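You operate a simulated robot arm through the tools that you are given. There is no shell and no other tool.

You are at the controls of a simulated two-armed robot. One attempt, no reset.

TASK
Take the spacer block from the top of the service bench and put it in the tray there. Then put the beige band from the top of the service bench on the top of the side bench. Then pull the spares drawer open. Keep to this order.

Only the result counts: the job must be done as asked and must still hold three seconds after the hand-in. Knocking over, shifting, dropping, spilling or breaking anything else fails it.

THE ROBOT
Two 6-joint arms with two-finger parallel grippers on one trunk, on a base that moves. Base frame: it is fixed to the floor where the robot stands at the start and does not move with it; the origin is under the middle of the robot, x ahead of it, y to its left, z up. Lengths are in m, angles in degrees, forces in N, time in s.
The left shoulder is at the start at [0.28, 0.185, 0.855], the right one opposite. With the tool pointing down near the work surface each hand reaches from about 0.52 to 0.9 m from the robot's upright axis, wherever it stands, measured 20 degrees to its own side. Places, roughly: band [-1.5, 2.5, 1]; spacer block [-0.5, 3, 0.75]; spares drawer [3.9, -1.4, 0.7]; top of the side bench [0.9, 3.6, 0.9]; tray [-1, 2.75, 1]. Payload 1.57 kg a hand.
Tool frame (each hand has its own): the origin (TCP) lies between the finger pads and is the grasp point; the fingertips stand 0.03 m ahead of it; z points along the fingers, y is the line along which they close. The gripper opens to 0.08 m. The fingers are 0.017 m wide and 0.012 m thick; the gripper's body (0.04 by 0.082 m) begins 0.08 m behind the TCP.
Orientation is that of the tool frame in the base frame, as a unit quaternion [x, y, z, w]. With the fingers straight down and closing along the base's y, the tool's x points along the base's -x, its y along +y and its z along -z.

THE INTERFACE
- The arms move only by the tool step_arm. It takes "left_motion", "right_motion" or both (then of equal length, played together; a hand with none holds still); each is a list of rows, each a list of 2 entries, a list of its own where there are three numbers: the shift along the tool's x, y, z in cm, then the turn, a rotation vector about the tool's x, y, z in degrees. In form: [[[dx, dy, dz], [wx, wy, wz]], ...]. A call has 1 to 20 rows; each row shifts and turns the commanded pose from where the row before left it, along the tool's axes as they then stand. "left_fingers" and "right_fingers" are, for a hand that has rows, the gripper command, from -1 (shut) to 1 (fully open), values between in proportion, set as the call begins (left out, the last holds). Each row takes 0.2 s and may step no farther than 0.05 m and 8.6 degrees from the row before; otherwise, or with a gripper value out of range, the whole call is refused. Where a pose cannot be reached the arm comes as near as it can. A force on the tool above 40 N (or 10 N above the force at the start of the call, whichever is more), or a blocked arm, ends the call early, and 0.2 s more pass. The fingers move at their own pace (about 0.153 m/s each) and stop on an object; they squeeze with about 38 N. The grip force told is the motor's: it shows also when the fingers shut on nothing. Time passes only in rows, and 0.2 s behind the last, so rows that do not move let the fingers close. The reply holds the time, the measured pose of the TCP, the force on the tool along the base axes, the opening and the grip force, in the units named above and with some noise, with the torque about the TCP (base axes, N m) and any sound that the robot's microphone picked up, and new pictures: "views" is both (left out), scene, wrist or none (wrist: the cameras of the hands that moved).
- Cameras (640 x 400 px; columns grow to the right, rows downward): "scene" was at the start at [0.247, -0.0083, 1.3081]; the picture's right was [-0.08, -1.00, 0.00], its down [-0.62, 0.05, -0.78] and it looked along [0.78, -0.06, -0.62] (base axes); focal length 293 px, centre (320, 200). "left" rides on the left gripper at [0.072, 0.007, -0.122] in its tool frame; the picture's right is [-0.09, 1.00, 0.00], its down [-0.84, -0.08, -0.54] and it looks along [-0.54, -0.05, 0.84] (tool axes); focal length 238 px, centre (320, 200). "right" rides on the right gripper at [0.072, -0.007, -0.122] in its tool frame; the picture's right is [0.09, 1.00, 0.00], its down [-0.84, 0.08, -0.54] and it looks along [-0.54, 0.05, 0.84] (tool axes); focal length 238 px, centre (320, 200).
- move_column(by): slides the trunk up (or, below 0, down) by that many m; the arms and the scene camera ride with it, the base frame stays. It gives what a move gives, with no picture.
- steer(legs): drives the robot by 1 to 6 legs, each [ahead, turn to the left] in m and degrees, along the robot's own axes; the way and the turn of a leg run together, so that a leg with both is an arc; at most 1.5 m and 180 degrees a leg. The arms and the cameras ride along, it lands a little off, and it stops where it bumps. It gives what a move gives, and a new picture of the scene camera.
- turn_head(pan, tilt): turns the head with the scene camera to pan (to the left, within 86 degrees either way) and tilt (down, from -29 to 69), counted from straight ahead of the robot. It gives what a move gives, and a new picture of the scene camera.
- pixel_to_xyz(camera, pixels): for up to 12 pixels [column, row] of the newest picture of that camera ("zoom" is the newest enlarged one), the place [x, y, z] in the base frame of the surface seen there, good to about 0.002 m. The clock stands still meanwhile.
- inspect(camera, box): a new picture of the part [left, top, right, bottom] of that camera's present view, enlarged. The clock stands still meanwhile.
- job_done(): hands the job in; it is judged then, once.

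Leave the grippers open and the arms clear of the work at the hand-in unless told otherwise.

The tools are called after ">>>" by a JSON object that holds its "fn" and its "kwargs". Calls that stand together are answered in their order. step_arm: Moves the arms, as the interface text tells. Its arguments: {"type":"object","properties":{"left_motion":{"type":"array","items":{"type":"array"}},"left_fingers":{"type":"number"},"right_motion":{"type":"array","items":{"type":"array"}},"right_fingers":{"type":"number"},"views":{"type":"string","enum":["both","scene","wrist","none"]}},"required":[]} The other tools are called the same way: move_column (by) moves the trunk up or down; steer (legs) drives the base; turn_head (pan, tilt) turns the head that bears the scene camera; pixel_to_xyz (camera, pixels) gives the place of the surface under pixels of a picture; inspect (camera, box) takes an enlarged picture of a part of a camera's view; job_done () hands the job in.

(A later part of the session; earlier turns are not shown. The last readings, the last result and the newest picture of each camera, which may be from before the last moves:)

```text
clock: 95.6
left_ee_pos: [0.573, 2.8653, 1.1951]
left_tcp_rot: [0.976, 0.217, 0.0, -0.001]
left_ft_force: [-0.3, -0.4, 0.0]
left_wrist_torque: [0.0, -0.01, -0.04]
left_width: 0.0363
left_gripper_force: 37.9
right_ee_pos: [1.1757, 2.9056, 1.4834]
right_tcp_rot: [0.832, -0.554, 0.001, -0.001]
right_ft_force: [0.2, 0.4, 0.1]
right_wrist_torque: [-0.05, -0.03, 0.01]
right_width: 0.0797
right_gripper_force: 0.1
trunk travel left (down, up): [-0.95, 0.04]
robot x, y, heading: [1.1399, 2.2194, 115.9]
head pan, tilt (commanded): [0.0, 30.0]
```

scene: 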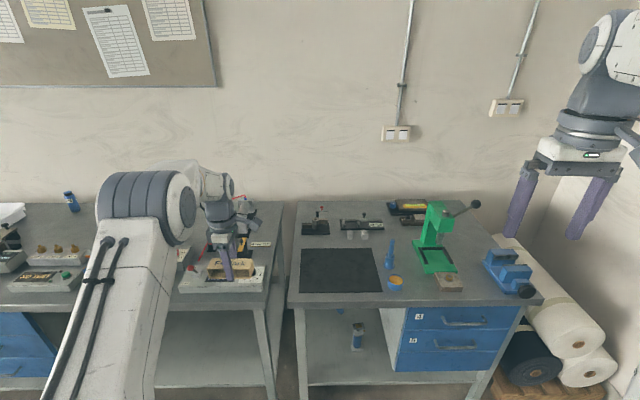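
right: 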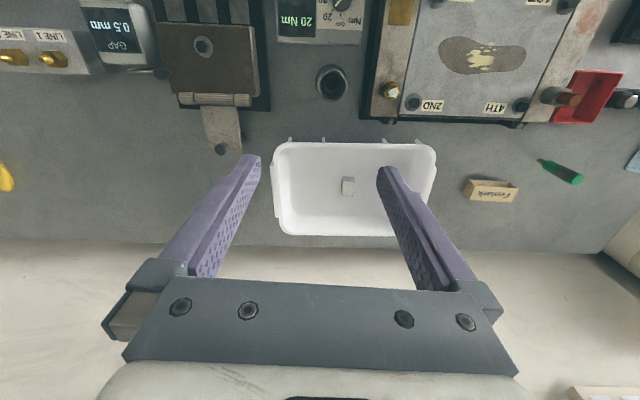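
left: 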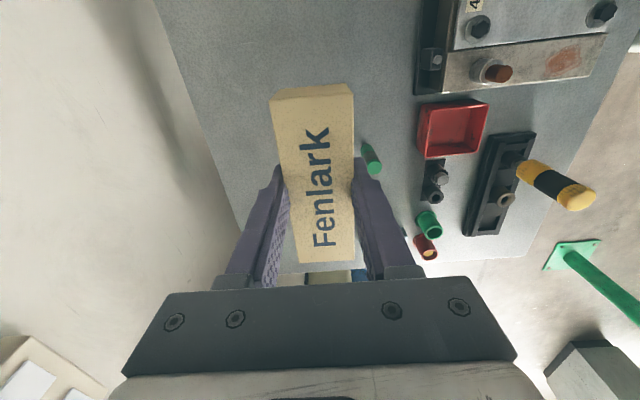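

The whole side bench is visible now. I'll enlarge its right half and measure the free patches there.

>>> {"fn": "inspect", "kwargs": {"camera": "scene", "box": [375, 215, 535, 315]}}

>>> {"fn": "pixel_to_xyz", "kwargs": {"camera": "scene", "pixels": [[412, 288], [430, 290], [405, 262], [410, 275], [418, 268], [465, 278], [475, 285], [480, 262], [440, 300], [412, 300], [385, 298], [465, 300]]}}

```text
4.00 times, centred on (455, 265) of scene
```

zoom: 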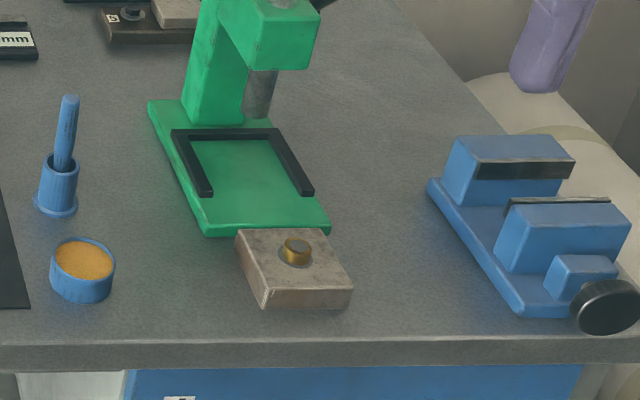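

```text
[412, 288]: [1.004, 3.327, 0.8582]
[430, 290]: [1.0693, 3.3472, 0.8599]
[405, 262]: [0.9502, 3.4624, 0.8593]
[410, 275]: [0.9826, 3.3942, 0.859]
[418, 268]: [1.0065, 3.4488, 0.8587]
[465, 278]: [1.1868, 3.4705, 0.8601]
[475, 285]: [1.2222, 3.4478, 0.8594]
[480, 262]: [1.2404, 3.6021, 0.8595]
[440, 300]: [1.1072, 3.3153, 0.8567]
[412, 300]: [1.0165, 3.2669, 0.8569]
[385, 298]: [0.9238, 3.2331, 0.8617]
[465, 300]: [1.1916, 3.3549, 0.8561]
```

Area between the blue cup/tool and the green press/wood block (zoom x 120–230) looks free and near the front. I'll measure the obstacle edges around it precisely.

>>> {"fn": "pixel_to_xyz", "kwargs": {"camera": "zoom", "pixels": [[112, 290], [76, 208], [150, 108], [207, 230], [240, 250], [263, 303], [170, 200], [170, 250], [215, 100], [66, 100], [285, 60], [120, 150]]}}

```text
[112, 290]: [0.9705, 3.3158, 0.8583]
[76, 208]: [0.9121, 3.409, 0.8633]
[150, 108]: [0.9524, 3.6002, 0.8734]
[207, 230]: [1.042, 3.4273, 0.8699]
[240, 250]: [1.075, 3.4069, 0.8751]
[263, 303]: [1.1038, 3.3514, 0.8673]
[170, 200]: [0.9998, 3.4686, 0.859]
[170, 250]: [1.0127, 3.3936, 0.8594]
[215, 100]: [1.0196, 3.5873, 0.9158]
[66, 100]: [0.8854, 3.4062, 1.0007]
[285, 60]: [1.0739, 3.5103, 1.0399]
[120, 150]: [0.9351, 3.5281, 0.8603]
```

The free lane is u from 2.35 to 2.46 along the bench and deep enough. I'll place the band there, long side front-to-back, at about (1.003, 3.375). That needs me standing further right and rotated a bit, so I'll check the wall and rolls on the right side first.

>>> {"fn": "pixel_to_xyz", "kwargs": {"camera": "scene", "pixels": [[560, 170], [600, 250], [635, 300], [560, 330], [590, 370], [600, 40], [625, 60], [530, 370], [620, 380], [500, 395], [600, 120], [505, 180]]}}

>>> {"fn": "turn_head", "kwargs": {"pan": -50, "tilt": 30}}

```text
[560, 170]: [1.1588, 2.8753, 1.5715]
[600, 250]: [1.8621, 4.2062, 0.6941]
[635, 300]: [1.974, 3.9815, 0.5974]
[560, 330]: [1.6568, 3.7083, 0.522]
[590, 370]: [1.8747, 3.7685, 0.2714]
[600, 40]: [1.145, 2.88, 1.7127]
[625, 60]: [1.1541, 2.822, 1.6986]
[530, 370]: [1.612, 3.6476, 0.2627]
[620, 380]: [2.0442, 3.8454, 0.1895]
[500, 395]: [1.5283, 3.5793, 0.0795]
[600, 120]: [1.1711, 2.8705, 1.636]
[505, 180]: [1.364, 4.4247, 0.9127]
```

```text
clock: 96.8
left_ee_pos: [0.5724, 2.8654, 1.1941]
left_tcp_rot: [0.976, 0.218, 0.0, 0.0]
left_ft_force: [0.4, -0.4, 0.2]
left_wrist_torque: [0.02, 0.01, 0.0]
left_width: 0.0362
left_gripper_force: 38.1
right_ee_pos: [1.1757, 2.9049, 1.4829]
right_tcp_rot: [0.833, -0.554, 0.0, 0.0]
right_ft_force: [0.3, -0.1, 0.0]
right_wrist_torque: [0.0, 0.0, -0.02]
right_width: 0.0797
right_gripper_force: 0.0
trunk travel left (down, up): [-0.95, 0.04]
robot x, y, heading: [1.1406, 2.2151, 115.7]
head pan, tilt (commanded): [-50.0, 30.0]
```

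scene: 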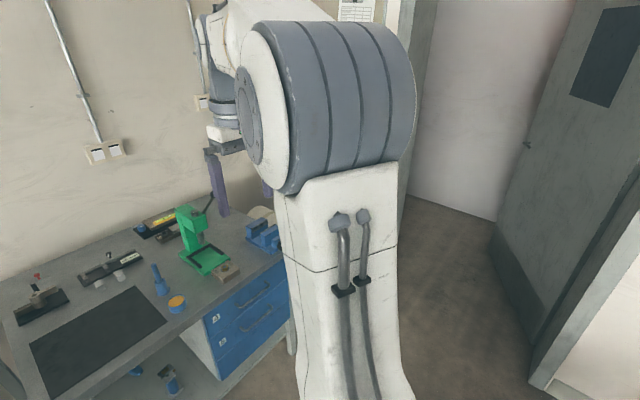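

There is an open door leaf further right. I'll measure it and my right elbow to be sure of the clearance for the turn and short drive.

>>> {"fn": "pixel_to_xyz", "kwargs": {"camera": "scene", "pixels": [[540, 380], [500, 250], [495, 225], [620, 200], [410, 190], [400, 100], [330, 60], [400, 40], [590, 390], [420, 250]]}}

```text
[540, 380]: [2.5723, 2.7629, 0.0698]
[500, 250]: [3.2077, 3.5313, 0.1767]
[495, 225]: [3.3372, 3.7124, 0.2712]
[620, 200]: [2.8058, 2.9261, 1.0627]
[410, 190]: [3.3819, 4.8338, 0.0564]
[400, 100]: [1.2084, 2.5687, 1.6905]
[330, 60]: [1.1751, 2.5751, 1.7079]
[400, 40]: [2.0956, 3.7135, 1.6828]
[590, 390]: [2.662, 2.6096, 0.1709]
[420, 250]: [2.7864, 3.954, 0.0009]
```

Everything on the right is over 1 m away. I'll turn the head ahead, check the press's height, and then turn and drive.

>>> {"fn": "turn_head", "kwargs": {"pan": 0, "tilt": 30}}

>>> {"fn": "pixel_to_xyz", "kwargs": {"camera": "scene", "pixels": [[436, 203], [475, 203], [455, 214], [432, 215], [445, 240], [391, 243]]}}

>>> {"fn": "step_arm", "kwargs": {"left_motion": [[[0, 0, -4], [0, 0, 0]], [[0, 0, -4], [0, 0, 0]]], "views": "scene"}}

```text
clock: 98.0
left_ee_pos: [0.5719, 2.8648, 1.1939]
left_tcp_rot: [0.976, 0.217, 0.0, 0.0]
left_ft_force: [0.1, 0.4, 0.4]
left_wrist_torque: [0.01, 0.0, -0.02]
left_width: 0.0361
left_gripper_force: 37.9
right_ee_pos: [1.1753, 2.9063, 1.4818]
right_tcp_rot: [0.832, -0.554, 0.0, 0.0]
right_ft_force: [0.2, -0.1, -0.2]
right_wrist_torque: [0.03, 0.0, 0.01]
right_width: 0.0798
right_gripper_force: 0.0
trunk travel left (down, up): [-0.95, 0.04]
robot x, y, heading: [1.1428, 2.2214, 115.6]
head pan, tilt (commanded): [0.0, 30.0]
```

scene: 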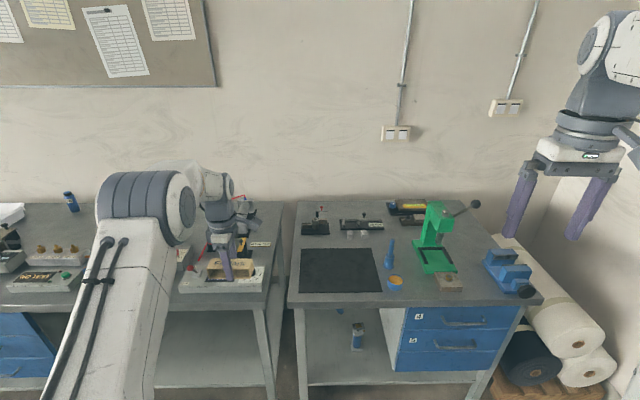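

```text
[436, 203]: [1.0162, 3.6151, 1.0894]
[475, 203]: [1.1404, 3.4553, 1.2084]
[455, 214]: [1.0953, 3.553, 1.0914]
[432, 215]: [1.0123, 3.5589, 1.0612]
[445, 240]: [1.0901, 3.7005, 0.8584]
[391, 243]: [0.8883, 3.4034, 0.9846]
```

```text
clock: 98.6
left_ee_pos: [0.5726, 2.8665, 1.2741]
left_tcp_rot: [0.976, 0.217, 0.0, 0.0]
left_ft_force: [0.9, 0.3, 1.0]
left_wrist_torque: [-0.03, 0.0, 0.01]
left_width: 0.0362
left_gripper_force: 38.1
right_ee_pos: [1.176, 2.9054, 1.4834]
right_tcp_rot: [0.832, -0.554, 0.0, 0.0]
right_ft_force: [-0.1, 0.1, -0.5]
right_wrist_torque: [-0.02, 0.0, 0.01]
right_width: 0.08
right_gripper_force: 0.0
trunk travel left (down, up): [-0.95, 0.04]
robot x, y, heading: [1.139, 2.222, 115.9]
head pan, tilt (commanded): [0.0, 30.0]
```

scene: 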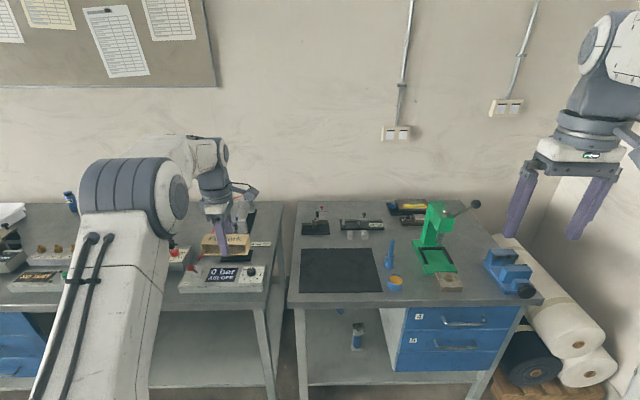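

The press's lever ball sticks out to (1.14, 3.455, 1.208), which is about 15 cm from my planned place, so I'll turn the hand before moving in. First the base turn: right 31° on the spot, with the hands still in front of the bench.

>>> {"fn": "steer", "kwargs": {"legs": [[0, -31]]}}

```text
clock: 100.5
left_ee_pos: [0.9852, 3.0658, 1.2749]
left_tcp_rot: [0.999, -0.051, 0.0, 0.0]
left_ft_force: [-0.1, -0.2, 0.7]
left_wrist_torque: [0.02, 0.04, -0.02]
left_width: 0.0361
left_gripper_force: 38.1
right_ee_pos: [1.5236, 2.7904, 1.4812]
right_tcp_rot: [-0.655, 0.755, 0.0, 0.0]
right_ft_force: [-0.5, -1.0, 0.5]
right_wrist_torque: [-0.02, 0.03, -0.02]
right_width: 0.0799
right_gripper_force: 0.0
trunk travel left (down, up): [-0.95, 0.04]
robot x, y, heading: [1.1428, 2.2199, 84.6]
head pan, tilt (commanded): [0.0, 30.0]
```

scene: 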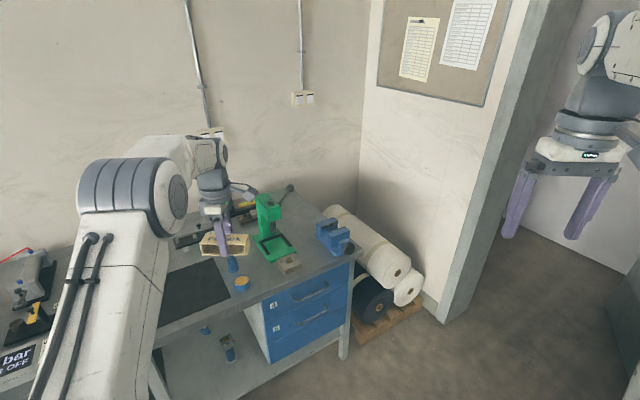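

The hand holds the band in front of the bench. I'll turn the left hand by +57.5° about its axis so that the band's long side points straight into the bench.

>>> {"fn": "step_arm", "kwargs": {"left_motion": [[[0, 0, 0], [0, 0, 8.22]], [[0, 0, 0], [0, 0, 8.22]], [[0, 0, 0], [0, 0, 8.22]], [[0, 0, 0], [0, 0, 8.22]], [[0, 0, 0], [0, 0, 8.22]], [[0, 0, 0], [0, 0, 8.22]], [[0, 0, 0], [0, 0, 8.22]]], "views": "both"}}

```text
clock: 102.1
left_ee_pos: [0.986, 3.0654, 1.2734]
left_tcp_rot: [0.85, -0.526, 0.0, 0.0]
left_ft_force: [-0.4, 0.6, 0.1]
left_wrist_torque: [-0.01, -0.02, 0.02]
left_width: 0.0359
left_gripper_force: 38.1
right_ee_pos: [1.5238, 2.7899, 1.4812]
right_tcp_rot: [-0.654, 0.756, 0.0, -0.001]
right_ft_force: [0.9, 0.4, 0.2]
right_wrist_torque: [-0.01, -0.02, -0.04]
right_width: 0.0799
right_gripper_force: 0.0
trunk travel left (down, up): [-0.95, 0.04]
robot x, y, heading: [1.1424, 2.2202, 84.7]
head pan, tilt (commanded): [0.0, 30.0]
```

scene: 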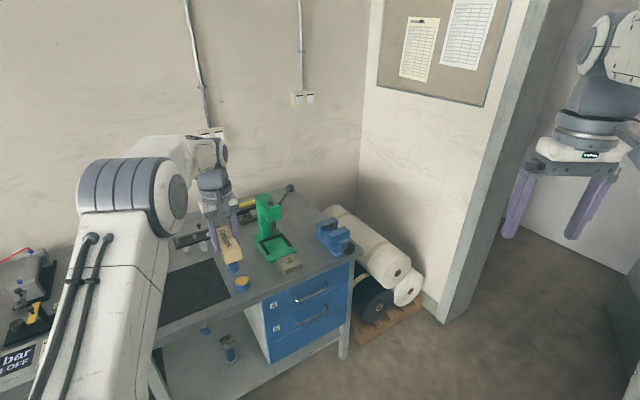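
left: 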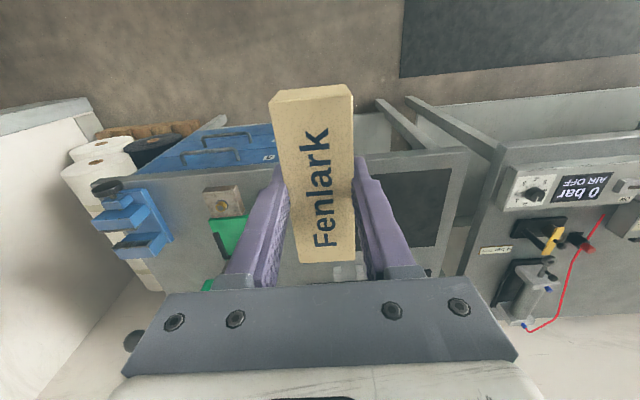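

Turned. The hand is at (0.986, 3.065). Driving 0.32 m ahead will bring it over the target; the band's bottom is at about 1.24, above the lever ball and 12 cm beside it.

>>> {"fn": "steer", "kwargs": {"legs": [[0.32, 0]]}}

>>> {"fn": "turn_head", "kwargs": {"pan": 10, "tilt": 45}}

```text
clock: 104.2
left_ee_pos: [1.0177, 3.3867, 1.2731]
left_tcp_rot: [0.85, -0.527, 0.0, 0.0]
left_ft_force: [-0.4, 1.2, -0.1]
left_wrist_torque: [0.02, 0.0, -0.04]
left_width: 0.0361
left_gripper_force: 38.2
right_ee_pos: [1.554, 3.1095, 1.4821]
right_tcp_rot: [-0.654, 0.756, 0.001, 0.0]
right_ft_force: [0.0, -0.9, -0.5]
right_wrist_torque: [0.0, -0.01, -0.01]
right_width: 0.0799
right_gripper_force: 0.1
trunk travel left (down, up): [-0.95, 0.04]
robot x, y, heading: [1.1697, 2.5404, 84.4]
head pan, tilt (commanded): [0.0, 30.0]
```

scene: 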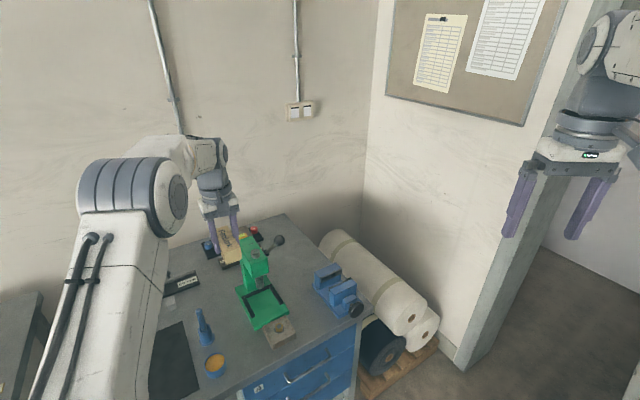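

```text
clock: 105.0
left_ee_pos: [1.0185, 3.3855, 1.2738]
left_tcp_rot: [0.85, -0.527, 0.0, 0.0]
left_ft_force: [-0.5, -0.1, -0.7]
left_wrist_torque: [-0.01, 0.01, 0.01]
left_width: 0.0363
left_gripper_force: 38.1
right_ee_pos: [1.5544, 3.1097, 1.4828]
right_tcp_rot: [-0.654, 0.756, 0.0, 0.0]
right_ft_force: [1.6, 0.5, -0.4]
right_wrist_torque: [-0.06, -0.01, 0.01]
right_width: 0.0801
right_gripper_force: 0.0
trunk travel left (down, up): [-0.95, 0.04]
robot x, y, heading: [1.1682, 2.5423, 84.4]
head pan, tilt (commanded): [10.0, 45.0]
```

scene: 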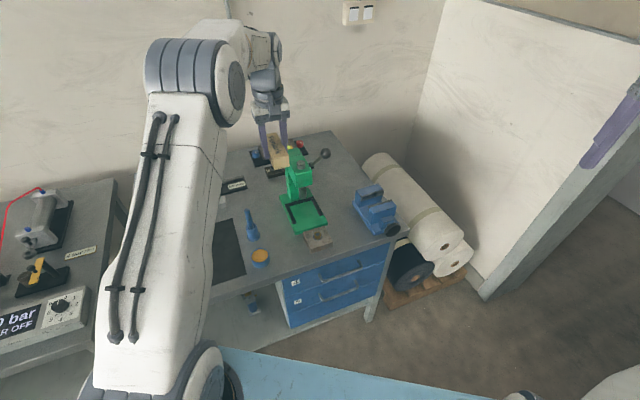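

The hand with the band hovers in front of the press. I'll re-measure the lane between cup/tool and press/wood block from this closer view.

>>> {"fn": "inspect", "kwargs": {"camera": "scene", "box": [220, 180, 348, 280]}}

>>> {"fn": "pixel_to_xyz", "kwargs": {"camera": "scene", "pixels": [[270, 262], [257, 236], [281, 207], [294, 232], [304, 242], [310, 249], [275, 240], [283, 252], [271, 225], [248, 213], [325, 154], [295, 160]]}}

```text
4.00 times, centred on (284, 230) of scene
```

zoom: 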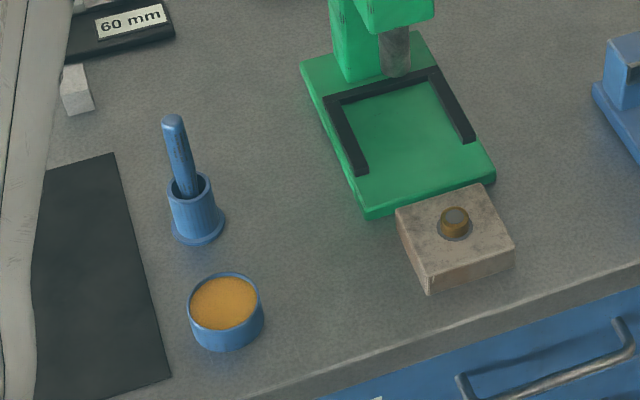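

```text
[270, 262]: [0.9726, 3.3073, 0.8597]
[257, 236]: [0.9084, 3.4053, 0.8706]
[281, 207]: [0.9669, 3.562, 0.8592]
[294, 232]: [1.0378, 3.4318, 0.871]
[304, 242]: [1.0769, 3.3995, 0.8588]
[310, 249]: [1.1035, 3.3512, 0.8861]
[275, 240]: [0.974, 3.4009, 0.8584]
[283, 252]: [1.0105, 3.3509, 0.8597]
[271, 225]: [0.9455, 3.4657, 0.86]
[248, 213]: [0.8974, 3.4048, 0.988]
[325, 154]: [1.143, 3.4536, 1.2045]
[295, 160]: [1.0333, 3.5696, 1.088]
```

The lane is confirmed, with its centre at (1.0035, 3.375). I'll shift 1.8 cm left and lower 24 cm, then look.

>>> {"fn": "step_arm", "kwargs": {"left_motion": [[[0.3, 1.8, 0], [0, 0, 0]], [[0, 0, 4], [0, 0, 0]], [[0, 0, 4], [0, 0, 0]], [[0, 0, 4], [0, 0, 0]], [[0, 0, 4], [0, 0, 0]], [[0, 0, 4], [0, 0, 0]], [[0, 0, 4], [0, 0, 0]]], "views": "both"}}

```text
clock: 106.6
left_ee_pos: [1.0035, 3.3762, 1.0326]
left_tcp_rot: [0.85, -0.527, 0.0, 0.001]
left_ft_force: [0.0, 0.3, 0.0]
left_wrist_torque: [-0.05, -0.01, -0.01]
left_width: 0.0363
left_gripper_force: 37.9
right_ee_pos: [1.5548, 3.1088, 1.482]
right_tcp_rot: [-0.654, 0.756, 0.001, 0.0]
right_ft_force: [0.9, 0.2, -0.3]
right_wrist_torque: [-0.02, 0.0, 0.01]
right_width: 0.0799
right_gripper_force: 0.1
trunk travel left (down, up): [-0.95, 0.04]
robot x, y, heading: [1.1707, 2.5387, 84.5]
head pan, tilt (commanded): [10.0, 45.0]
```

scene: 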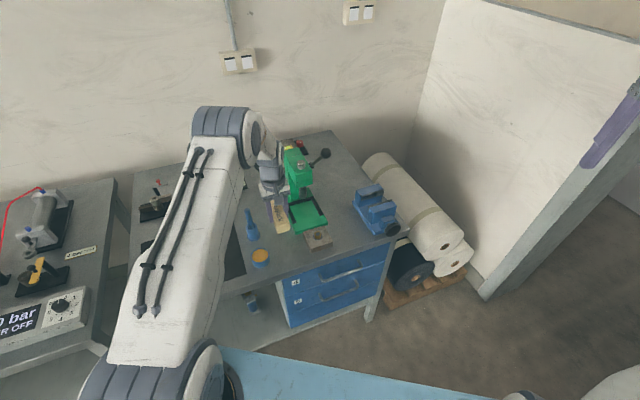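
left: 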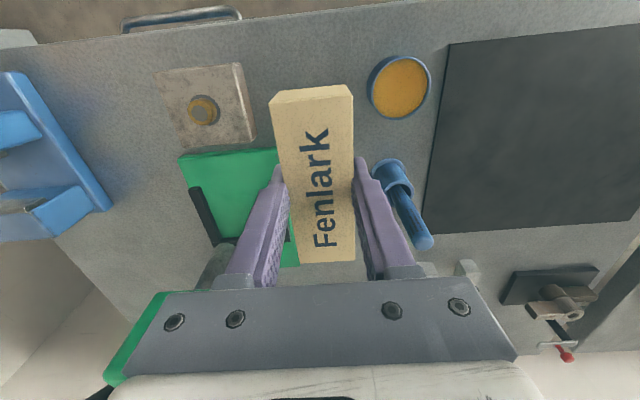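

The band is in line with the lane: press and wood block on one side, cup and blue tool on the other, a few cm clear each. I'll lower 11 cm first.

>>> {"fn": "step_arm", "kwargs": {"left_motion": [[[0, 0, 3], [0, 0, 0]], [[0, 0, 3], [0, 0, 0]], [[0, 0, 3], [0, 0, 0]], [[0, 0, 2], [0, 0, 0]]], "views": "both"}}

```text
clock: 107.6
left_ee_pos: [1.0023, 3.3769, 0.9232]
left_tcp_rot: [0.85, -0.526, 0.0, 0.0]
left_ft_force: [0.0, 0.4, -0.3]
left_wrist_torque: [-0.01, -0.02, 0.01]
left_width: 0.036
left_gripper_force: 38.2
right_ee_pos: [1.5544, 3.1095, 1.4817]
right_tcp_rot: [-0.654, 0.756, 0.0, 0.0]
right_ft_force: [-0.3, 0.2, 0.4]
right_wrist_torque: [0.03, 0.0, -0.01]
right_width: 0.0801
right_gripper_force: 0.0
trunk travel left (down, up): [-0.95, 0.04]
robot x, y, heading: [1.1723, 2.5399, 84.6]
head pan, tilt (commanded): [10.0, 45.0]
```

scene: 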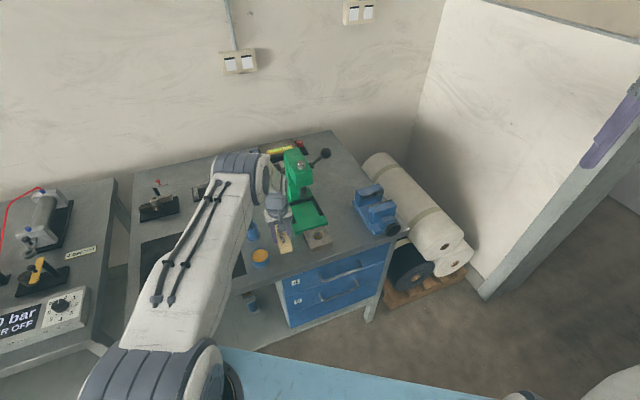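
left: 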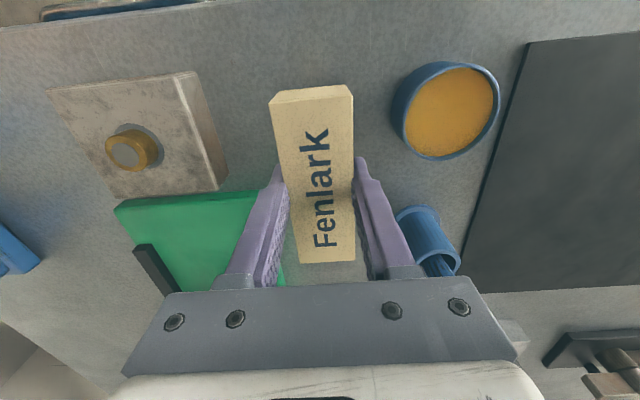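

The band is 3 cm above the bench, well centred. I'll check the gap between my elbow joint at (255,180) and the press at (290,165) before the last bit.

>>> {"fn": "pixel_to_xyz", "kwargs": {"camera": "scene", "pixels": [[264, 180], [258, 165], [235, 160], [275, 205], [287, 175], [290, 155], [270, 190], [282, 215], [250, 235], [262, 258]]}}

>>> {"fn": "inspect", "kwargs": {"camera": "scene", "box": [210, 140, 338, 270]}}

```text
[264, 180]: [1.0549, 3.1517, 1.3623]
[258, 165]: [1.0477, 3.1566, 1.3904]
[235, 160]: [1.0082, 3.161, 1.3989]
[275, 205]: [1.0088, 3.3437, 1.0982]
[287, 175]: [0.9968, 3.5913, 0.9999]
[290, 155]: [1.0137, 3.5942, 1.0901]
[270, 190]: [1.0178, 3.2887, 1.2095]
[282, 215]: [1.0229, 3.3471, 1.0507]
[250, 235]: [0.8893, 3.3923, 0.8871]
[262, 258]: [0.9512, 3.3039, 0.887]
```

```text
3.08 times, centred on (274, 205) of scene
```

zoom: 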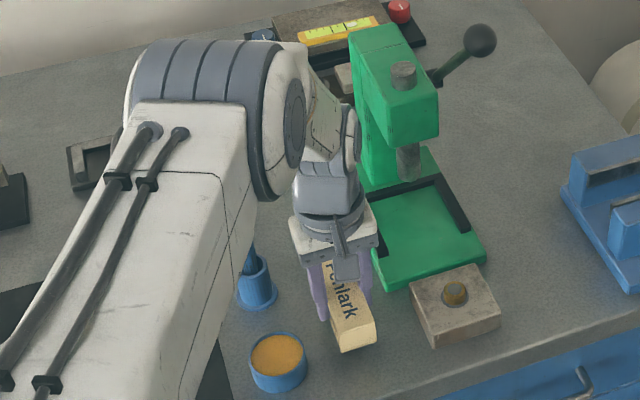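

The elbow is at z≈1.38 and 40 cm from the press, so it's fine. I'll lower the last 2.9 cm gently.

>>> {"fn": "step_arm", "kwargs": {"left_motion": [[[0, 0, 1.2], [0, 0, 0]], [[0, 0, 0.9], [0, 0, 0]], [[0, 0, 0.5], [0, 0, 0]], [[0, 0, 0.3], [0, 0, 0]]], "views": "wrist"}}

```text
clock: 108.6
left_ee_pos: [1.0035, 3.376, 0.893]
left_tcp_rot: [0.849, -0.528, 0.0, 0.0]
left_ft_force: [-0.4, -0.3, 0.7]
left_wrist_torque: [-0.01, -0.04, 0.01]
left_width: 0.0362
left_gripper_force: 38.7
right_ee_pos: [1.5541, 3.1098, 1.4814]
right_tcp_rot: [-0.654, 0.757, 0.0, -0.001]
right_ft_force: [0.7, -0.7, -0.8]
right_wrist_torque: [0.01, 0.02, 0.01]
right_width: 0.0802
right_gripper_force: 0.0
trunk travel left (down, up): [-0.95, 0.04]
robot x, y, heading: [1.1719, 2.5356, 84.6]
head pan, tilt (commanded): [10.0, 45.0]
```

left: 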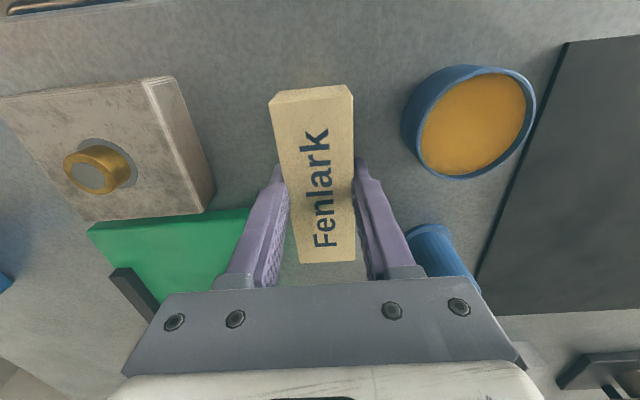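

The band is at the bench surface. I'll open the left fingers only partly, to about 5.2 cm, to stay clear of the neighbours.

>>> {"fn": "step_arm", "kwargs": {"left_motion": [[[0, 0, 0], [0, 0, 0]], [[0, 0, 0], [0, 0, 0]], [[0, 0, 0], [0, 0, 0]]], "left_fingers": 0.3, "views": "wrist"}}

```text
clock: 109.4
left_ee_pos: [1.003, 3.3773, 0.895]
left_tcp_rot: [0.85, -0.527, 0.0, 0.0]
left_ft_force: [-0.1, -0.4, -0.5]
left_wrist_torque: [0.01, 0.04, 0.0]
left_width: 0.052
left_gripper_force: 0.0
right_ee_pos: [1.5546, 3.1096, 1.4817]
right_tcp_rot: [-0.654, 0.756, 0.0, 0.0]
right_ft_force: [0.3, 0.1, 0.2]
right_wrist_torque: [-0.01, -0.03, 0.01]
right_width: 0.0802
right_gripper_force: 0.1
trunk travel left (down, up): [-0.95, 0.04]
robot x, y, heading: [1.1691, 2.5417, 84.6]
head pan, tilt (commanded): [10.0, 45.0]
```

left: 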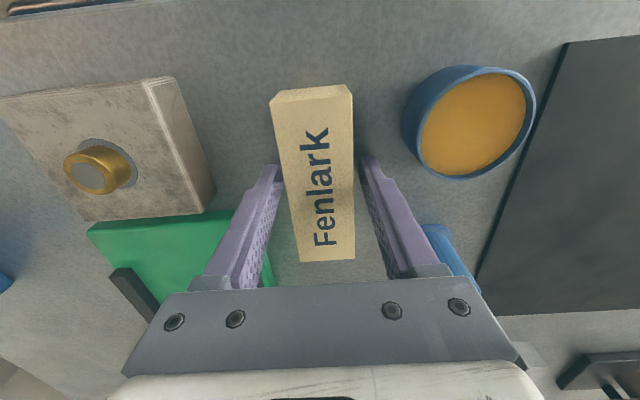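

The band stands free. I'll raise the left hand straight up, slowly at first, to about z=1.29.

>>> {"fn": "step_arm", "kwargs": {"left_motion": [[[0, 0, -1.5], [0, 0, 0]], [[0, 0, -3], [0, 0, 0]], [[0, 0, -5], [0, 0, 0]], [[0, 0, -5], [0, 0, 0]], [[0, 0, -5], [0, 0, 0]], [[0, 0, -5], [0, 0, 0]], [[0, 0, -5], [0, 0, 0]], [[0, 0, -5], [0, 0, 0]], [[0, 0, -5], [0, 0, 0]]], "views": "both"}}

```text
clock: 111.4
left_ee_pos: [1.0026, 3.3755, 1.2909]
left_tcp_rot: [0.85, -0.528, 0.0, 0.001]
left_ft_force: [0.3, -0.1, 0.4]
left_wrist_torque: [0.02, 0.03, 0.03]
left_width: 0.0519
left_gripper_force: 0.0
right_ee_pos: [1.5549, 3.109, 1.4813]
right_tcp_rot: [-0.654, 0.756, -0.001, 0.0]
right_ft_force: [-0.3, 0.1, 0.3]
right_wrist_torque: [0.01, -0.01, -0.02]
right_width: 0.0798
right_gripper_force: 0.1
trunk travel left (down, up): [-0.95, 0.04]
robot x, y, heading: [1.171, 2.5399, 84.5]
head pan, tilt (commanded): [10.0, 45.0]
```

scene: 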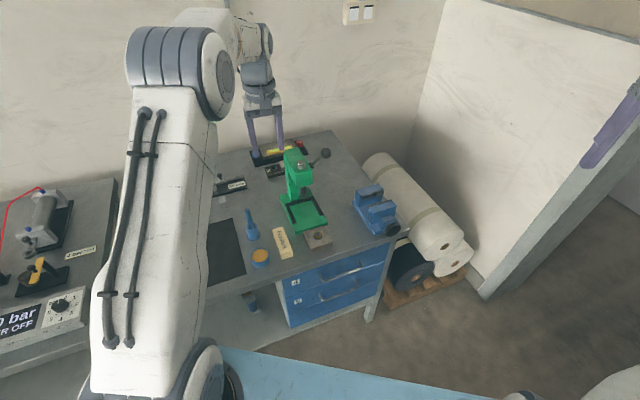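
left: 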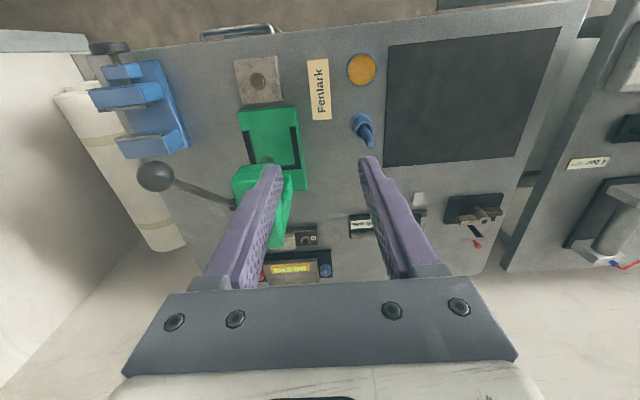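

The band rests on the side bench between the cup and the press; nothing else moved. Next is the spares drawer near (3.9, -1.4), on the other side of the room. I'll back away from the bench 0.5 m.

>>> {"fn": "steer", "kwargs": {"legs": [[-0.5, 0]]}}

>>> {"fn": "inspect", "kwargs": {"camera": "scene", "box": [200, 100, 400, 225]}}

```text
clock: 114.3
left_ee_pos: [0.953, 2.875, 1.2884]
left_tcp_rot: [0.851, -0.526, 0.0, 0.0]
left_ft_force: [0.1, -0.6, 0.6]
left_wrist_torque: [0.0, 0.0, -0.03]
left_width: 0.052
left_gripper_force: 0.0
right_ee_pos: [1.5046, 2.6109, 1.4815]
right_tcp_rot: [-0.656, 0.755, 0.0, 0.0]
right_ft_force: [-0.9, -0.3, 0.3]
right_wrist_torque: [-0.03, -0.02, 0.01]
right_width: 0.0799
right_gripper_force: 0.0
trunk travel left (down, up): [-0.95, 0.04]
robot x, y, heading: [1.1227, 2.0408, 85.1]
head pan, tilt (commanded): [10.0, 45.0]
```

scene: 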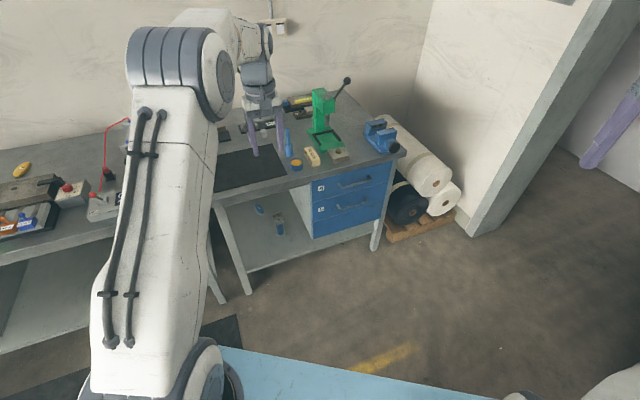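

```text
3.20 times, centred on (300, 162) of scene
```

zoom: 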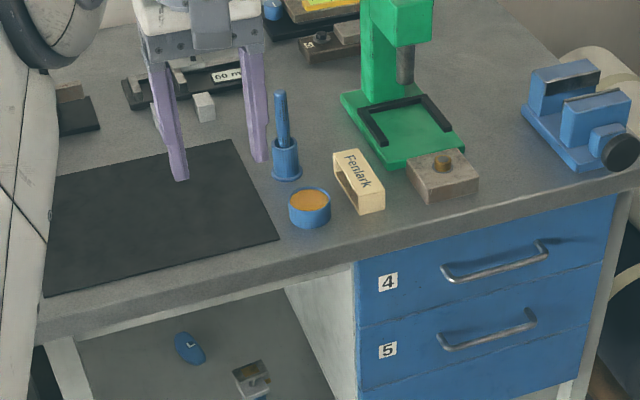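

The band is fine on the bench. Now I'll tuck the left hand back and up, close to its starting posture, and turn it to its standard orientation for safe driving.

>>> {"fn": "step_arm", "kwargs": {"left_motion": [[[3.55, 2.17, -2.5], [0, 0, 0]], [[3.55, 2.17, -2.5], [0, 0, 0]], [[3.55, 2.17, -2.5], [0, 0, 0]], [[3.55, 2.17, -2.5], [0, 0, 0]], [[3.55, 2.17, -2.5], [0, 0, 0]], [[3.55, 2.17, -2.5], [0, 0, 0]], [[0, 0, 0], [0, 0, 7.9]], [[0, 0, 0], [0, 0, 7.9]], [[0, 0, 0], [0, 0, 7.9]], [[0, 0, 0], [0, 0, 7.9]]], "left_fingers": 1, "views": "none"}}

>>> {"fn": "turn_head", "kwargs": {"pan": 0, "tilt": 30}}

```text
clock: 116.5
left_ee_pos: [0.9317, 2.6258, 1.4396]
left_tcp_rot: [-0.675, 0.737, 0.0, 0.0]
left_ft_force: [0.4, -0.3, 0.7]
left_wrist_torque: [0.01, -0.01, -0.01]
left_width: 0.08
left_gripper_force: 0.0
right_ee_pos: [1.5061, 2.6108, 1.4818]
right_tcp_rot: [-0.656, 0.755, -0.001, 0.0]
right_ft_force: [0.1, 0.0, -0.4]
right_wrist_torque: [0.01, -0.02, -0.02]
right_width: 0.0798
right_gripper_force: 0.0
trunk travel left (down, up): [-0.95, 0.04]
robot x, y, heading: [1.1245, 2.0378, 84.8]
head pan, tilt (commanded): [10.0, 45.0]
```

```text
clock: 117.3
left_ee_pos: [0.932, 2.6263, 1.4395]
left_tcp_rot: [-0.676, 0.737, 0.0, -0.001]
left_ft_force: [1.0, -0.7, 0.0]
left_wrist_torque: [-0.02, 0.0, 0.06]
left_width: 0.08
left_gripper_force: 0.0
right_ee_pos: [1.5047, 2.6118, 1.482]
right_tcp_rot: [-0.656, 0.755, 0.0, 0.001]
right_ft_force: [-0.2, 0.3, -1.1]
right_wrist_torque: [0.0, 0.01, -0.03]
right_width: 0.0802
right_gripper_force: 0.1
trunk travel left (down, up): [-0.95, 0.04]
robot x, y, heading: [1.1274, 2.0357, 84.6]
head pan, tilt (commanded): [0.0, 30.0]
```

scene: 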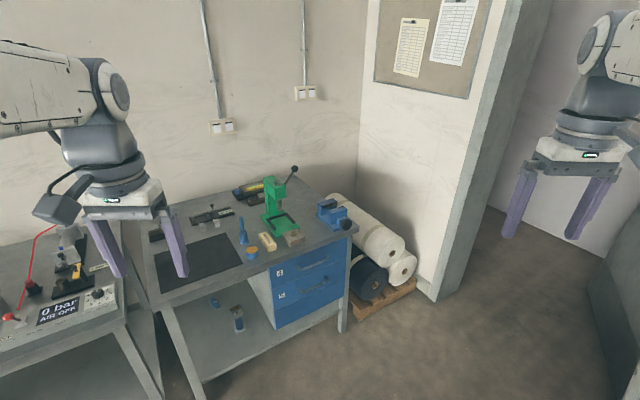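

I'm clear. The way to the drawer: back along the corridor past the grey table, then through my start area. I'll turn left 113° and drive 1.5 m.

>>> {"fn": "steer", "kwargs": {"legs": [[0, 113.5], [1.0, 0], [0.53, 0]]}}

```text
clock: 129.9
left_ee_pos: [-0.7751, 1.1212, 1.4407]
left_tcp_rot: [0.986, 0.169, 0.0, 0.0]
left_ft_force: [0.0, 0.2, 0.4]
left_wrist_torque: [-0.01, 0.02, -0.01]
left_width: 0.08
left_gripper_force: 0.1
right_ee_pos: [-0.9984, 1.6507, 1.482]
right_tcp_rot: [0.99, 0.141, 0.0, 0.0]
right_ft_force: [0.9, 0.1, 0.2]
right_wrist_torque: [0.0, -0.01, -0.05]
right_width: 0.08
right_gripper_force: 0.0
trunk travel left (down, up): [-0.95, 0.04]
robot x, y, heading: [-0.3172, 1.5383, -161.0]
head pan, tilt (commanded): [0.0, 30.0]
```

scene: 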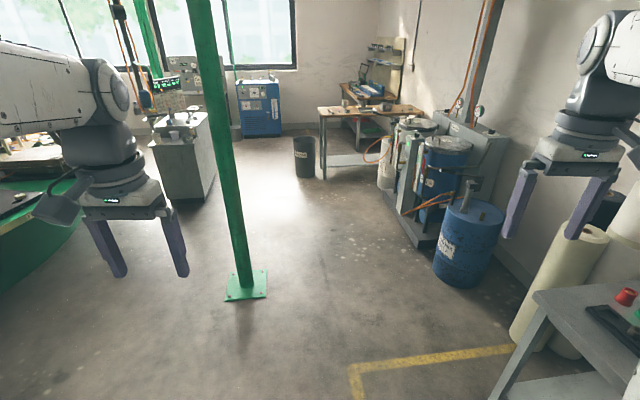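

I'm at (-0.32, 1.54). Now I'll turn left about 97.6° to face along the open floor toward the start area.

>>> {"fn": "steer", "kwargs": {"legs": [[0, 97.6]]}}

```text
clock: 134.5
left_ee_pos: [0.1563, 1.1446, 1.4394]
left_tcp_rot: [0.52, 0.854, 0.0, 0.0]
left_ft_force: [0.8, -0.4, 0.4]
left_wrist_torque: [-0.01, -0.01, -0.02]
left_width: 0.08
left_gripper_force: 0.0
right_ee_pos: [-0.337, 0.8525, 1.4817]
right_tcp_rot: [0.543, 0.84, 0.0, 0.0]
right_ft_force: [0.1, 0.9, 0.1]
right_wrist_torque: [-0.01, -0.01, -0.01]
right_width: 0.0799
right_gripper_force: 0.2
trunk travel left (down, up): [-0.95, 0.04]
robot x, y, heading: [-0.3228, 1.5372, -62.7]
head pan, tilt (commanded): [0.0, 30.0]
```

scene: 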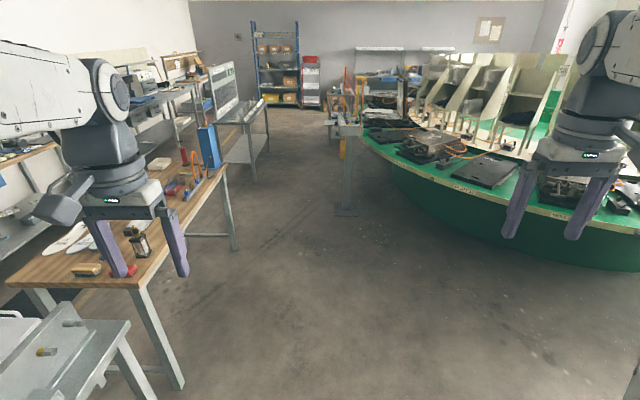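

A clear aisle ahead: wooden bench on the left, the green table on the right, a grey post on a foot plate at (347,208). I'll measure these to plan the way.

>>> {"fn": "pixel_to_xyz", "kwargs": {"camera": "scene", "pixels": [[347, 211], [338, 206], [356, 210], [235, 248], [180, 380], [253, 180], [405, 190], [450, 220], [520, 250], [345, 130], [270, 130], [360, 140]]}}

>>> {"fn": "inspect", "kwargs": {"camera": "scene", "box": [150, 30, 400, 220]}}

```text
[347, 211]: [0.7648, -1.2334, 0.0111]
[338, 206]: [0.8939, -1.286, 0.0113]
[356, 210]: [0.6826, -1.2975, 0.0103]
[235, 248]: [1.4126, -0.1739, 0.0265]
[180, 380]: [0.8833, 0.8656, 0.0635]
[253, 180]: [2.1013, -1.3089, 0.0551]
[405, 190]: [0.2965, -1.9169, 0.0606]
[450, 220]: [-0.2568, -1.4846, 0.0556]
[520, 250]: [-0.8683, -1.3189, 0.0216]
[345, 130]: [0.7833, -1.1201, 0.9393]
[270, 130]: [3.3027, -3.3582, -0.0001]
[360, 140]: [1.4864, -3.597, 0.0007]
```

```text
2.11 times, centred on (275, 125) of scene
```

zoom: 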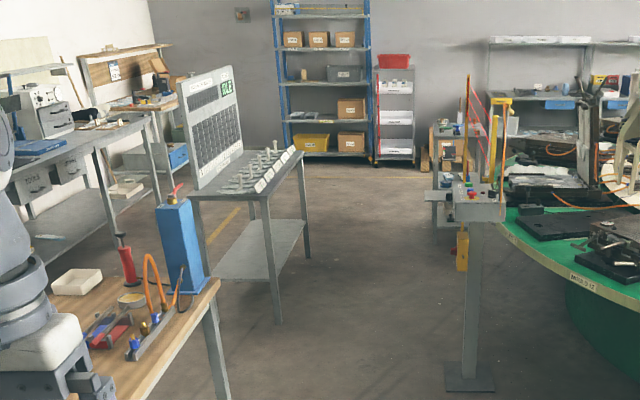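

The grey bench with label-fronted drawers ("TOOLS" and more) stands along the far wall, behind the gap between the wooden bench and the sign bench. I'll measure heights near that gap: the blue box and the sign.

>>> {"fn": "pixel_to_xyz", "kwargs": {"camera": "scene", "pixels": [[210, 130], [232, 66], [260, 70], [267, 100], [245, 118], [168, 115], [180, 108], [220, 110], [272, 180], [190, 95]]}}

```text
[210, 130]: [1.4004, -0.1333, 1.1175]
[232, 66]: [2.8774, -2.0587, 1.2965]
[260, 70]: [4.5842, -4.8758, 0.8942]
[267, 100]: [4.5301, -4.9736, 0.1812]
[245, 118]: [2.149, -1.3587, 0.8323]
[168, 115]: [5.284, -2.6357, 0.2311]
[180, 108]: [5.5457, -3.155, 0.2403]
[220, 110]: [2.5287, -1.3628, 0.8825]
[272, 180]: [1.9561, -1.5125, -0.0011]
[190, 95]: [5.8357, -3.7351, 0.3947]
```

The sign's top is at 1.30 and the blue box's top about 1.12; my hands and elbows stay above 1.4. I'll drive toward the gap: 1.83 m ahead to (0.54, -0.07), then turn left toward the gap.

>>> {"fn": "steer", "kwargs": {"legs": [[1.0, 0], [0.83, 0], [0, 36]]}}

```text
clock: 145.4
left_ee_pos: [1.1483, -0.1226, 1.4395]
left_tcp_rot: [0.226, 0.974, 0.0, 0.001]
left_ft_force: [0.3, -0.3, 0.4]
left_wrist_torque: [0.03, -0.02, -0.02]
left_width: 0.0798
left_gripper_force: 0.0
right_ee_pos: [0.9249, -0.6515, 1.4809]
right_tcp_rot: [0.253, 0.967, 0.0, -0.001]
right_ft_force: [-0.6, 0.1, 1.4]
right_wrist_torque: [0.02, 0.0, 0.02]
right_width: 0.08
right_gripper_force: 0.0
trunk travel left (down, up): [-0.95, 0.04]
robot x, y, heading: [0.53, -0.0883, -26.4]
head pan, tilt (commanded): [0.0, 30.0]
```

scene: 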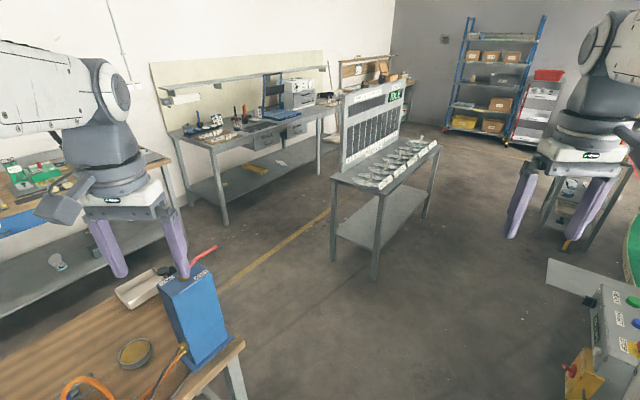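

The drawer bench is at (260,130) with drawers around (285,135), seen through the gap left of the sign bench. My straight line from here would pass too close to the wooden bench's corner, so I'll measure again before choosing the next legs.

>>> {"fn": "pixel_to_xyz", "kwargs": {"camera": "scene", "pixels": [[333, 260], [375, 280], [427, 215], [225, 222], [195, 200], [318, 180], [280, 137], [300, 130], [255, 143], [240, 345], [590, 310], [565, 270]]}}

>>> {"fn": "inspect", "kwargs": {"camera": "scene", "box": [170, 60, 350, 173]}}

```text
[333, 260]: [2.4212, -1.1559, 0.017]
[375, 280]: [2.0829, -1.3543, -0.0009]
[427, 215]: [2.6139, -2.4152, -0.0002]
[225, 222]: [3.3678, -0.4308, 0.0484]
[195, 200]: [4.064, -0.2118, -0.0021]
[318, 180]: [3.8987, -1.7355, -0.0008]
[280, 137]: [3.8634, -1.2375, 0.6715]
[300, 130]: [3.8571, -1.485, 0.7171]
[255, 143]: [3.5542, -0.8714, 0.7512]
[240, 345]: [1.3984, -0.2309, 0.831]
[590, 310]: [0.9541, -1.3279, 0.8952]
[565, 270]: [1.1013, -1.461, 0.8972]
```

```text
3.54 times, centred on (260, 116) of scene
```

zoom: 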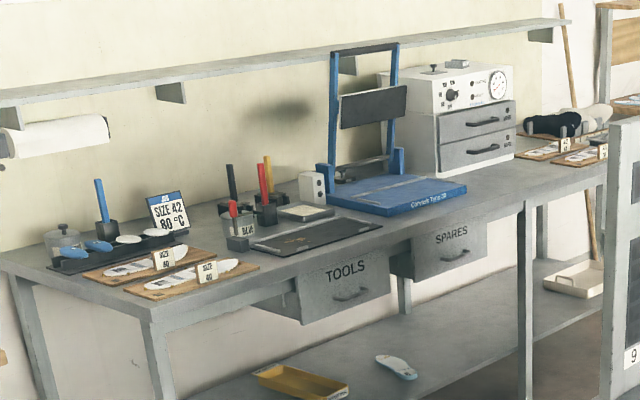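

The SPARES drawer is the right one of the two, front near (3.86, -1.49, 0.72), with a bar handle. To reach it I'll pass between the wooden bench corner and the grey post, then through the gap into the aisle in front of that bench. First I move 0.31 m to the right to get clear of the wooden bench's corner.

>>> {"fn": "steer", "kwargs": {"legs": [[0, -53.4], [0.31, 0], [0, 49]]}}

```text
clock: 152.1
left_ee_pos: [1.1937, -0.4825, 1.4392]
left_tcp_rot: [0.27, 0.963, 0.0, 0.0]
left_ft_force: [0.2, 0.4, -0.4]
left_wrist_torque: [-0.01, 0.05, 0.02]
left_width: 0.0801
left_gripper_force: 0.1
right_ee_pos: [0.924, -0.9899, 1.4815]
right_tcp_rot: [0.296, 0.955, 0.0, 0.0]
right_ft_force: [0.0, 0.0, -0.5]
right_wrist_torque: [-0.03, 0.02, 0.02]
right_width: 0.08
right_gripper_force: 0.0
trunk travel left (down, up): [-0.95, 0.04]
robot x, y, heading: [0.5852, -0.3907, -31.4]
head pan, tilt (commanded): [0.0, 30.0]
```

scene: 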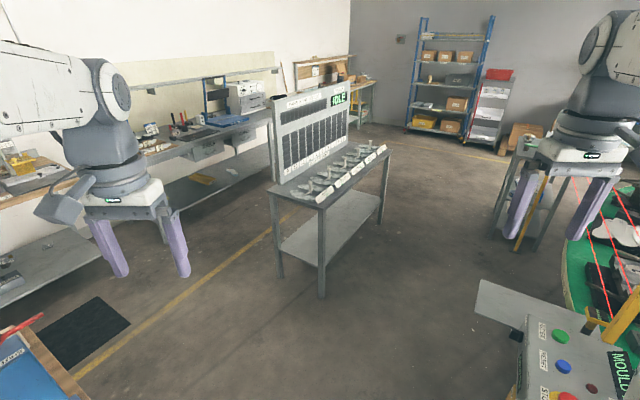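

The control box on the post is at the lower right. I'll measure its nearest edge and the sign bench's near legs before passing.

>>> {"fn": "pixel_to_xyz", "kwargs": {"camera": "scene", "pixels": [[526, 350], [480, 290], [520, 390], [570, 330], [320, 295], [280, 275], [85, 390], [30, 330], [322, 200], [272, 190], [600, 390]]}}

```text
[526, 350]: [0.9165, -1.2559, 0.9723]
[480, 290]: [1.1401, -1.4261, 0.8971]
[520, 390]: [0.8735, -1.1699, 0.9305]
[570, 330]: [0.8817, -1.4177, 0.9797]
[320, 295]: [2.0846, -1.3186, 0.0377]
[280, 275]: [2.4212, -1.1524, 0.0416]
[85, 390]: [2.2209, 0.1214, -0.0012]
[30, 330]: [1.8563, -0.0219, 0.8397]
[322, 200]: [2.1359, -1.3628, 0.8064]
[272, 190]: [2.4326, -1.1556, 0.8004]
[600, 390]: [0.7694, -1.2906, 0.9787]
```

The way is about 0.5 m clear on both sides. I'll drive 0.6 m, turn left 35° and drive 1.6 m to the aisle's entrance.

>>> {"fn": "steer", "kwargs": {"legs": [[0.6, 0], [0, 34.8], [0.8, 0], [0.8, 0]]}}

```text
clock: 164.9
left_ee_pos: [3.2496, -0.3495, 1.4396]
left_tcp_rot: [-0.025, 1.0, 0.0, 0.0]
left_ft_force: [-0.2, 0.3, -0.3]
left_wrist_torque: [-0.01, 0.02, -0.01]
left_width: 0.0802
left_gripper_force: 0.0
right_ee_pos: [3.311, -0.9195, 1.4822]
right_tcp_rot: [0.002, 1.0, 0.001, 0.0]
right_ft_force: [0.3, 0.5, -0.1]
right_wrist_torque: [0.03, -0.01, 0.01]
right_width: 0.08
right_gripper_force: 0.1
trunk travel left (down, up): [-0.95, 0.04]
robot x, y, heading: [2.6939, -0.6217, 2.6]
head pan, tilt (commanded): [0.0, 30.0]
```

scene: 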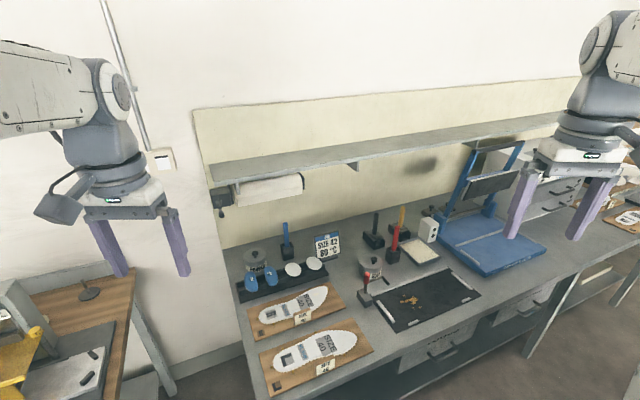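

I'm at the aisle's entrance, with the drawer bench ahead to the right. I'll measure its front edge, top height and the drawers at (445,345) and (520,310).

>>> {"fn": "pixel_to_xyz", "kwargs": {"camera": "scene", "pixels": [[275, 392], [380, 365], [480, 313], [560, 268], [445, 342], [525, 300], [528, 355], [470, 255], [505, 150], [350, 165], [520, 125], [235, 290]]}}

>>> {"fn": "inspect", "kwargs": {"camera": "scene", "box": [380, 230, 640, 392]}}

```text
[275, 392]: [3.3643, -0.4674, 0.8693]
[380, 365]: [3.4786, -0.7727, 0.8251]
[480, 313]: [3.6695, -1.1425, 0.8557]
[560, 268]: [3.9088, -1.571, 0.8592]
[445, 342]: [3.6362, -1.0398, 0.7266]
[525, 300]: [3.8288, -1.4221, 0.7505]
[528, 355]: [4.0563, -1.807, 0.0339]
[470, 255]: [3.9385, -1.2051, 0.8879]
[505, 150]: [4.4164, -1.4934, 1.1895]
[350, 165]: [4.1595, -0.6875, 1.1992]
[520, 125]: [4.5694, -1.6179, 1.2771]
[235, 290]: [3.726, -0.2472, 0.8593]
```

```text
2.46 times, centred on (510, 311) of scene
```

zoom: 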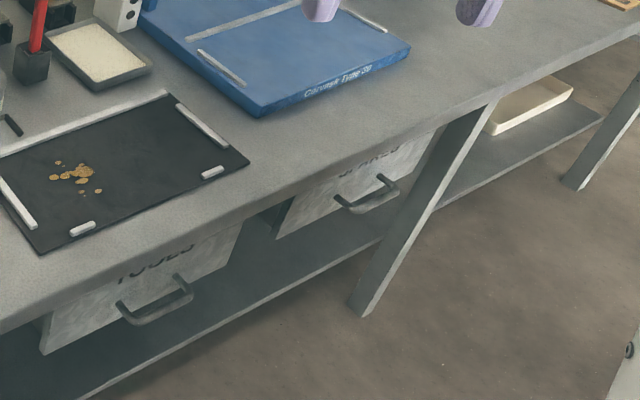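

The bench's front edge is at z≈0.857 and both drawer fronts are flush with it, with arch handles sticking out. Standing in the aisle facing along it, I can reach the SPARES handle sideways with the left hand and leave room for the drawer to open. I'll turn right 52°, drive 0.5 m, and turn right another 13.6°.

>>> {"fn": "steer", "kwargs": {"legs": [[0, -52.4], [0.5, 0], [0, -13.6]]}}

>>> {"fn": "turn_head", "kwargs": {"pan": 40, "tilt": 50}}

```text
clock: 171.1
left_ee_pos: [3.4829, -1.4015, 1.4395]
left_tcp_rot: [0.526, 0.85, 0.0, 0.0]
left_ft_force: [0.3, -0.1, 0.5]
left_wrist_torque: [0.02, 0.0, -0.01]
left_width: 0.08
left_gripper_force: 0.0
right_ee_pos: [2.9853, -1.6877, 1.4826]
right_tcp_rot: [0.55, 0.835, 0.0, 0.0]
right_ft_force: [-0.8, 0.9, 0.6]
right_wrist_torque: [0.0, -0.02, -0.01]
right_width: 0.0797
right_gripper_force: 0.1
trunk travel left (down, up): [-0.95, 0.04]
robot x, y, heading: [3.0119, -1.0001, -63.6]
head pan, tilt (commanded): [0.0, 30.0]
```

scene: 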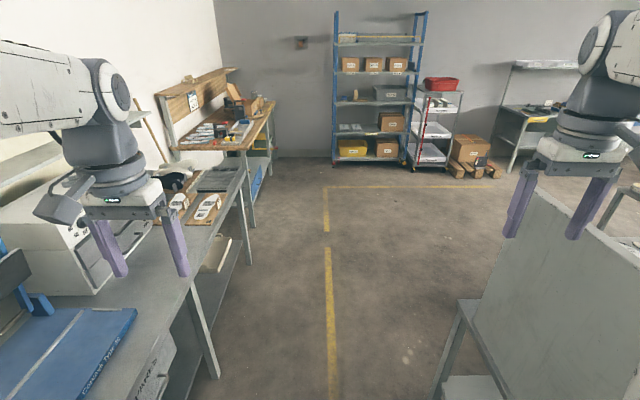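

```text
clock: 172.1
left_ee_pos: [3.4828, -1.4023, 1.4393]
left_tcp_rot: [0.526, 0.85, -0.001, 0.001]
left_ft_force: [-0.5, 0.7, -0.1]
left_wrist_torque: [-0.03, 0.01, -0.02]
left_width: 0.0798
left_gripper_force: 0.1
right_ee_pos: [2.9853, -1.6874, 1.4821]
right_tcp_rot: [0.549, 0.836, 0.0, 0.0]
right_ft_force: [0.5, -0.8, 0.1]
right_wrist_torque: [0.0, -0.01, -0.02]
right_width: 0.0802
right_gripper_force: 0.0
trunk travel left (down, up): [-0.95, 0.04]
robot x, y, heading: [3.0117, -0.9994, -63.9]
head pan, tilt (commanded): [40.0, 50.0]
```

scene: 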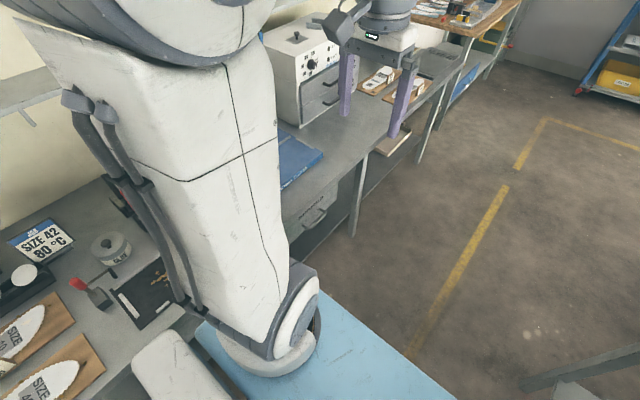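

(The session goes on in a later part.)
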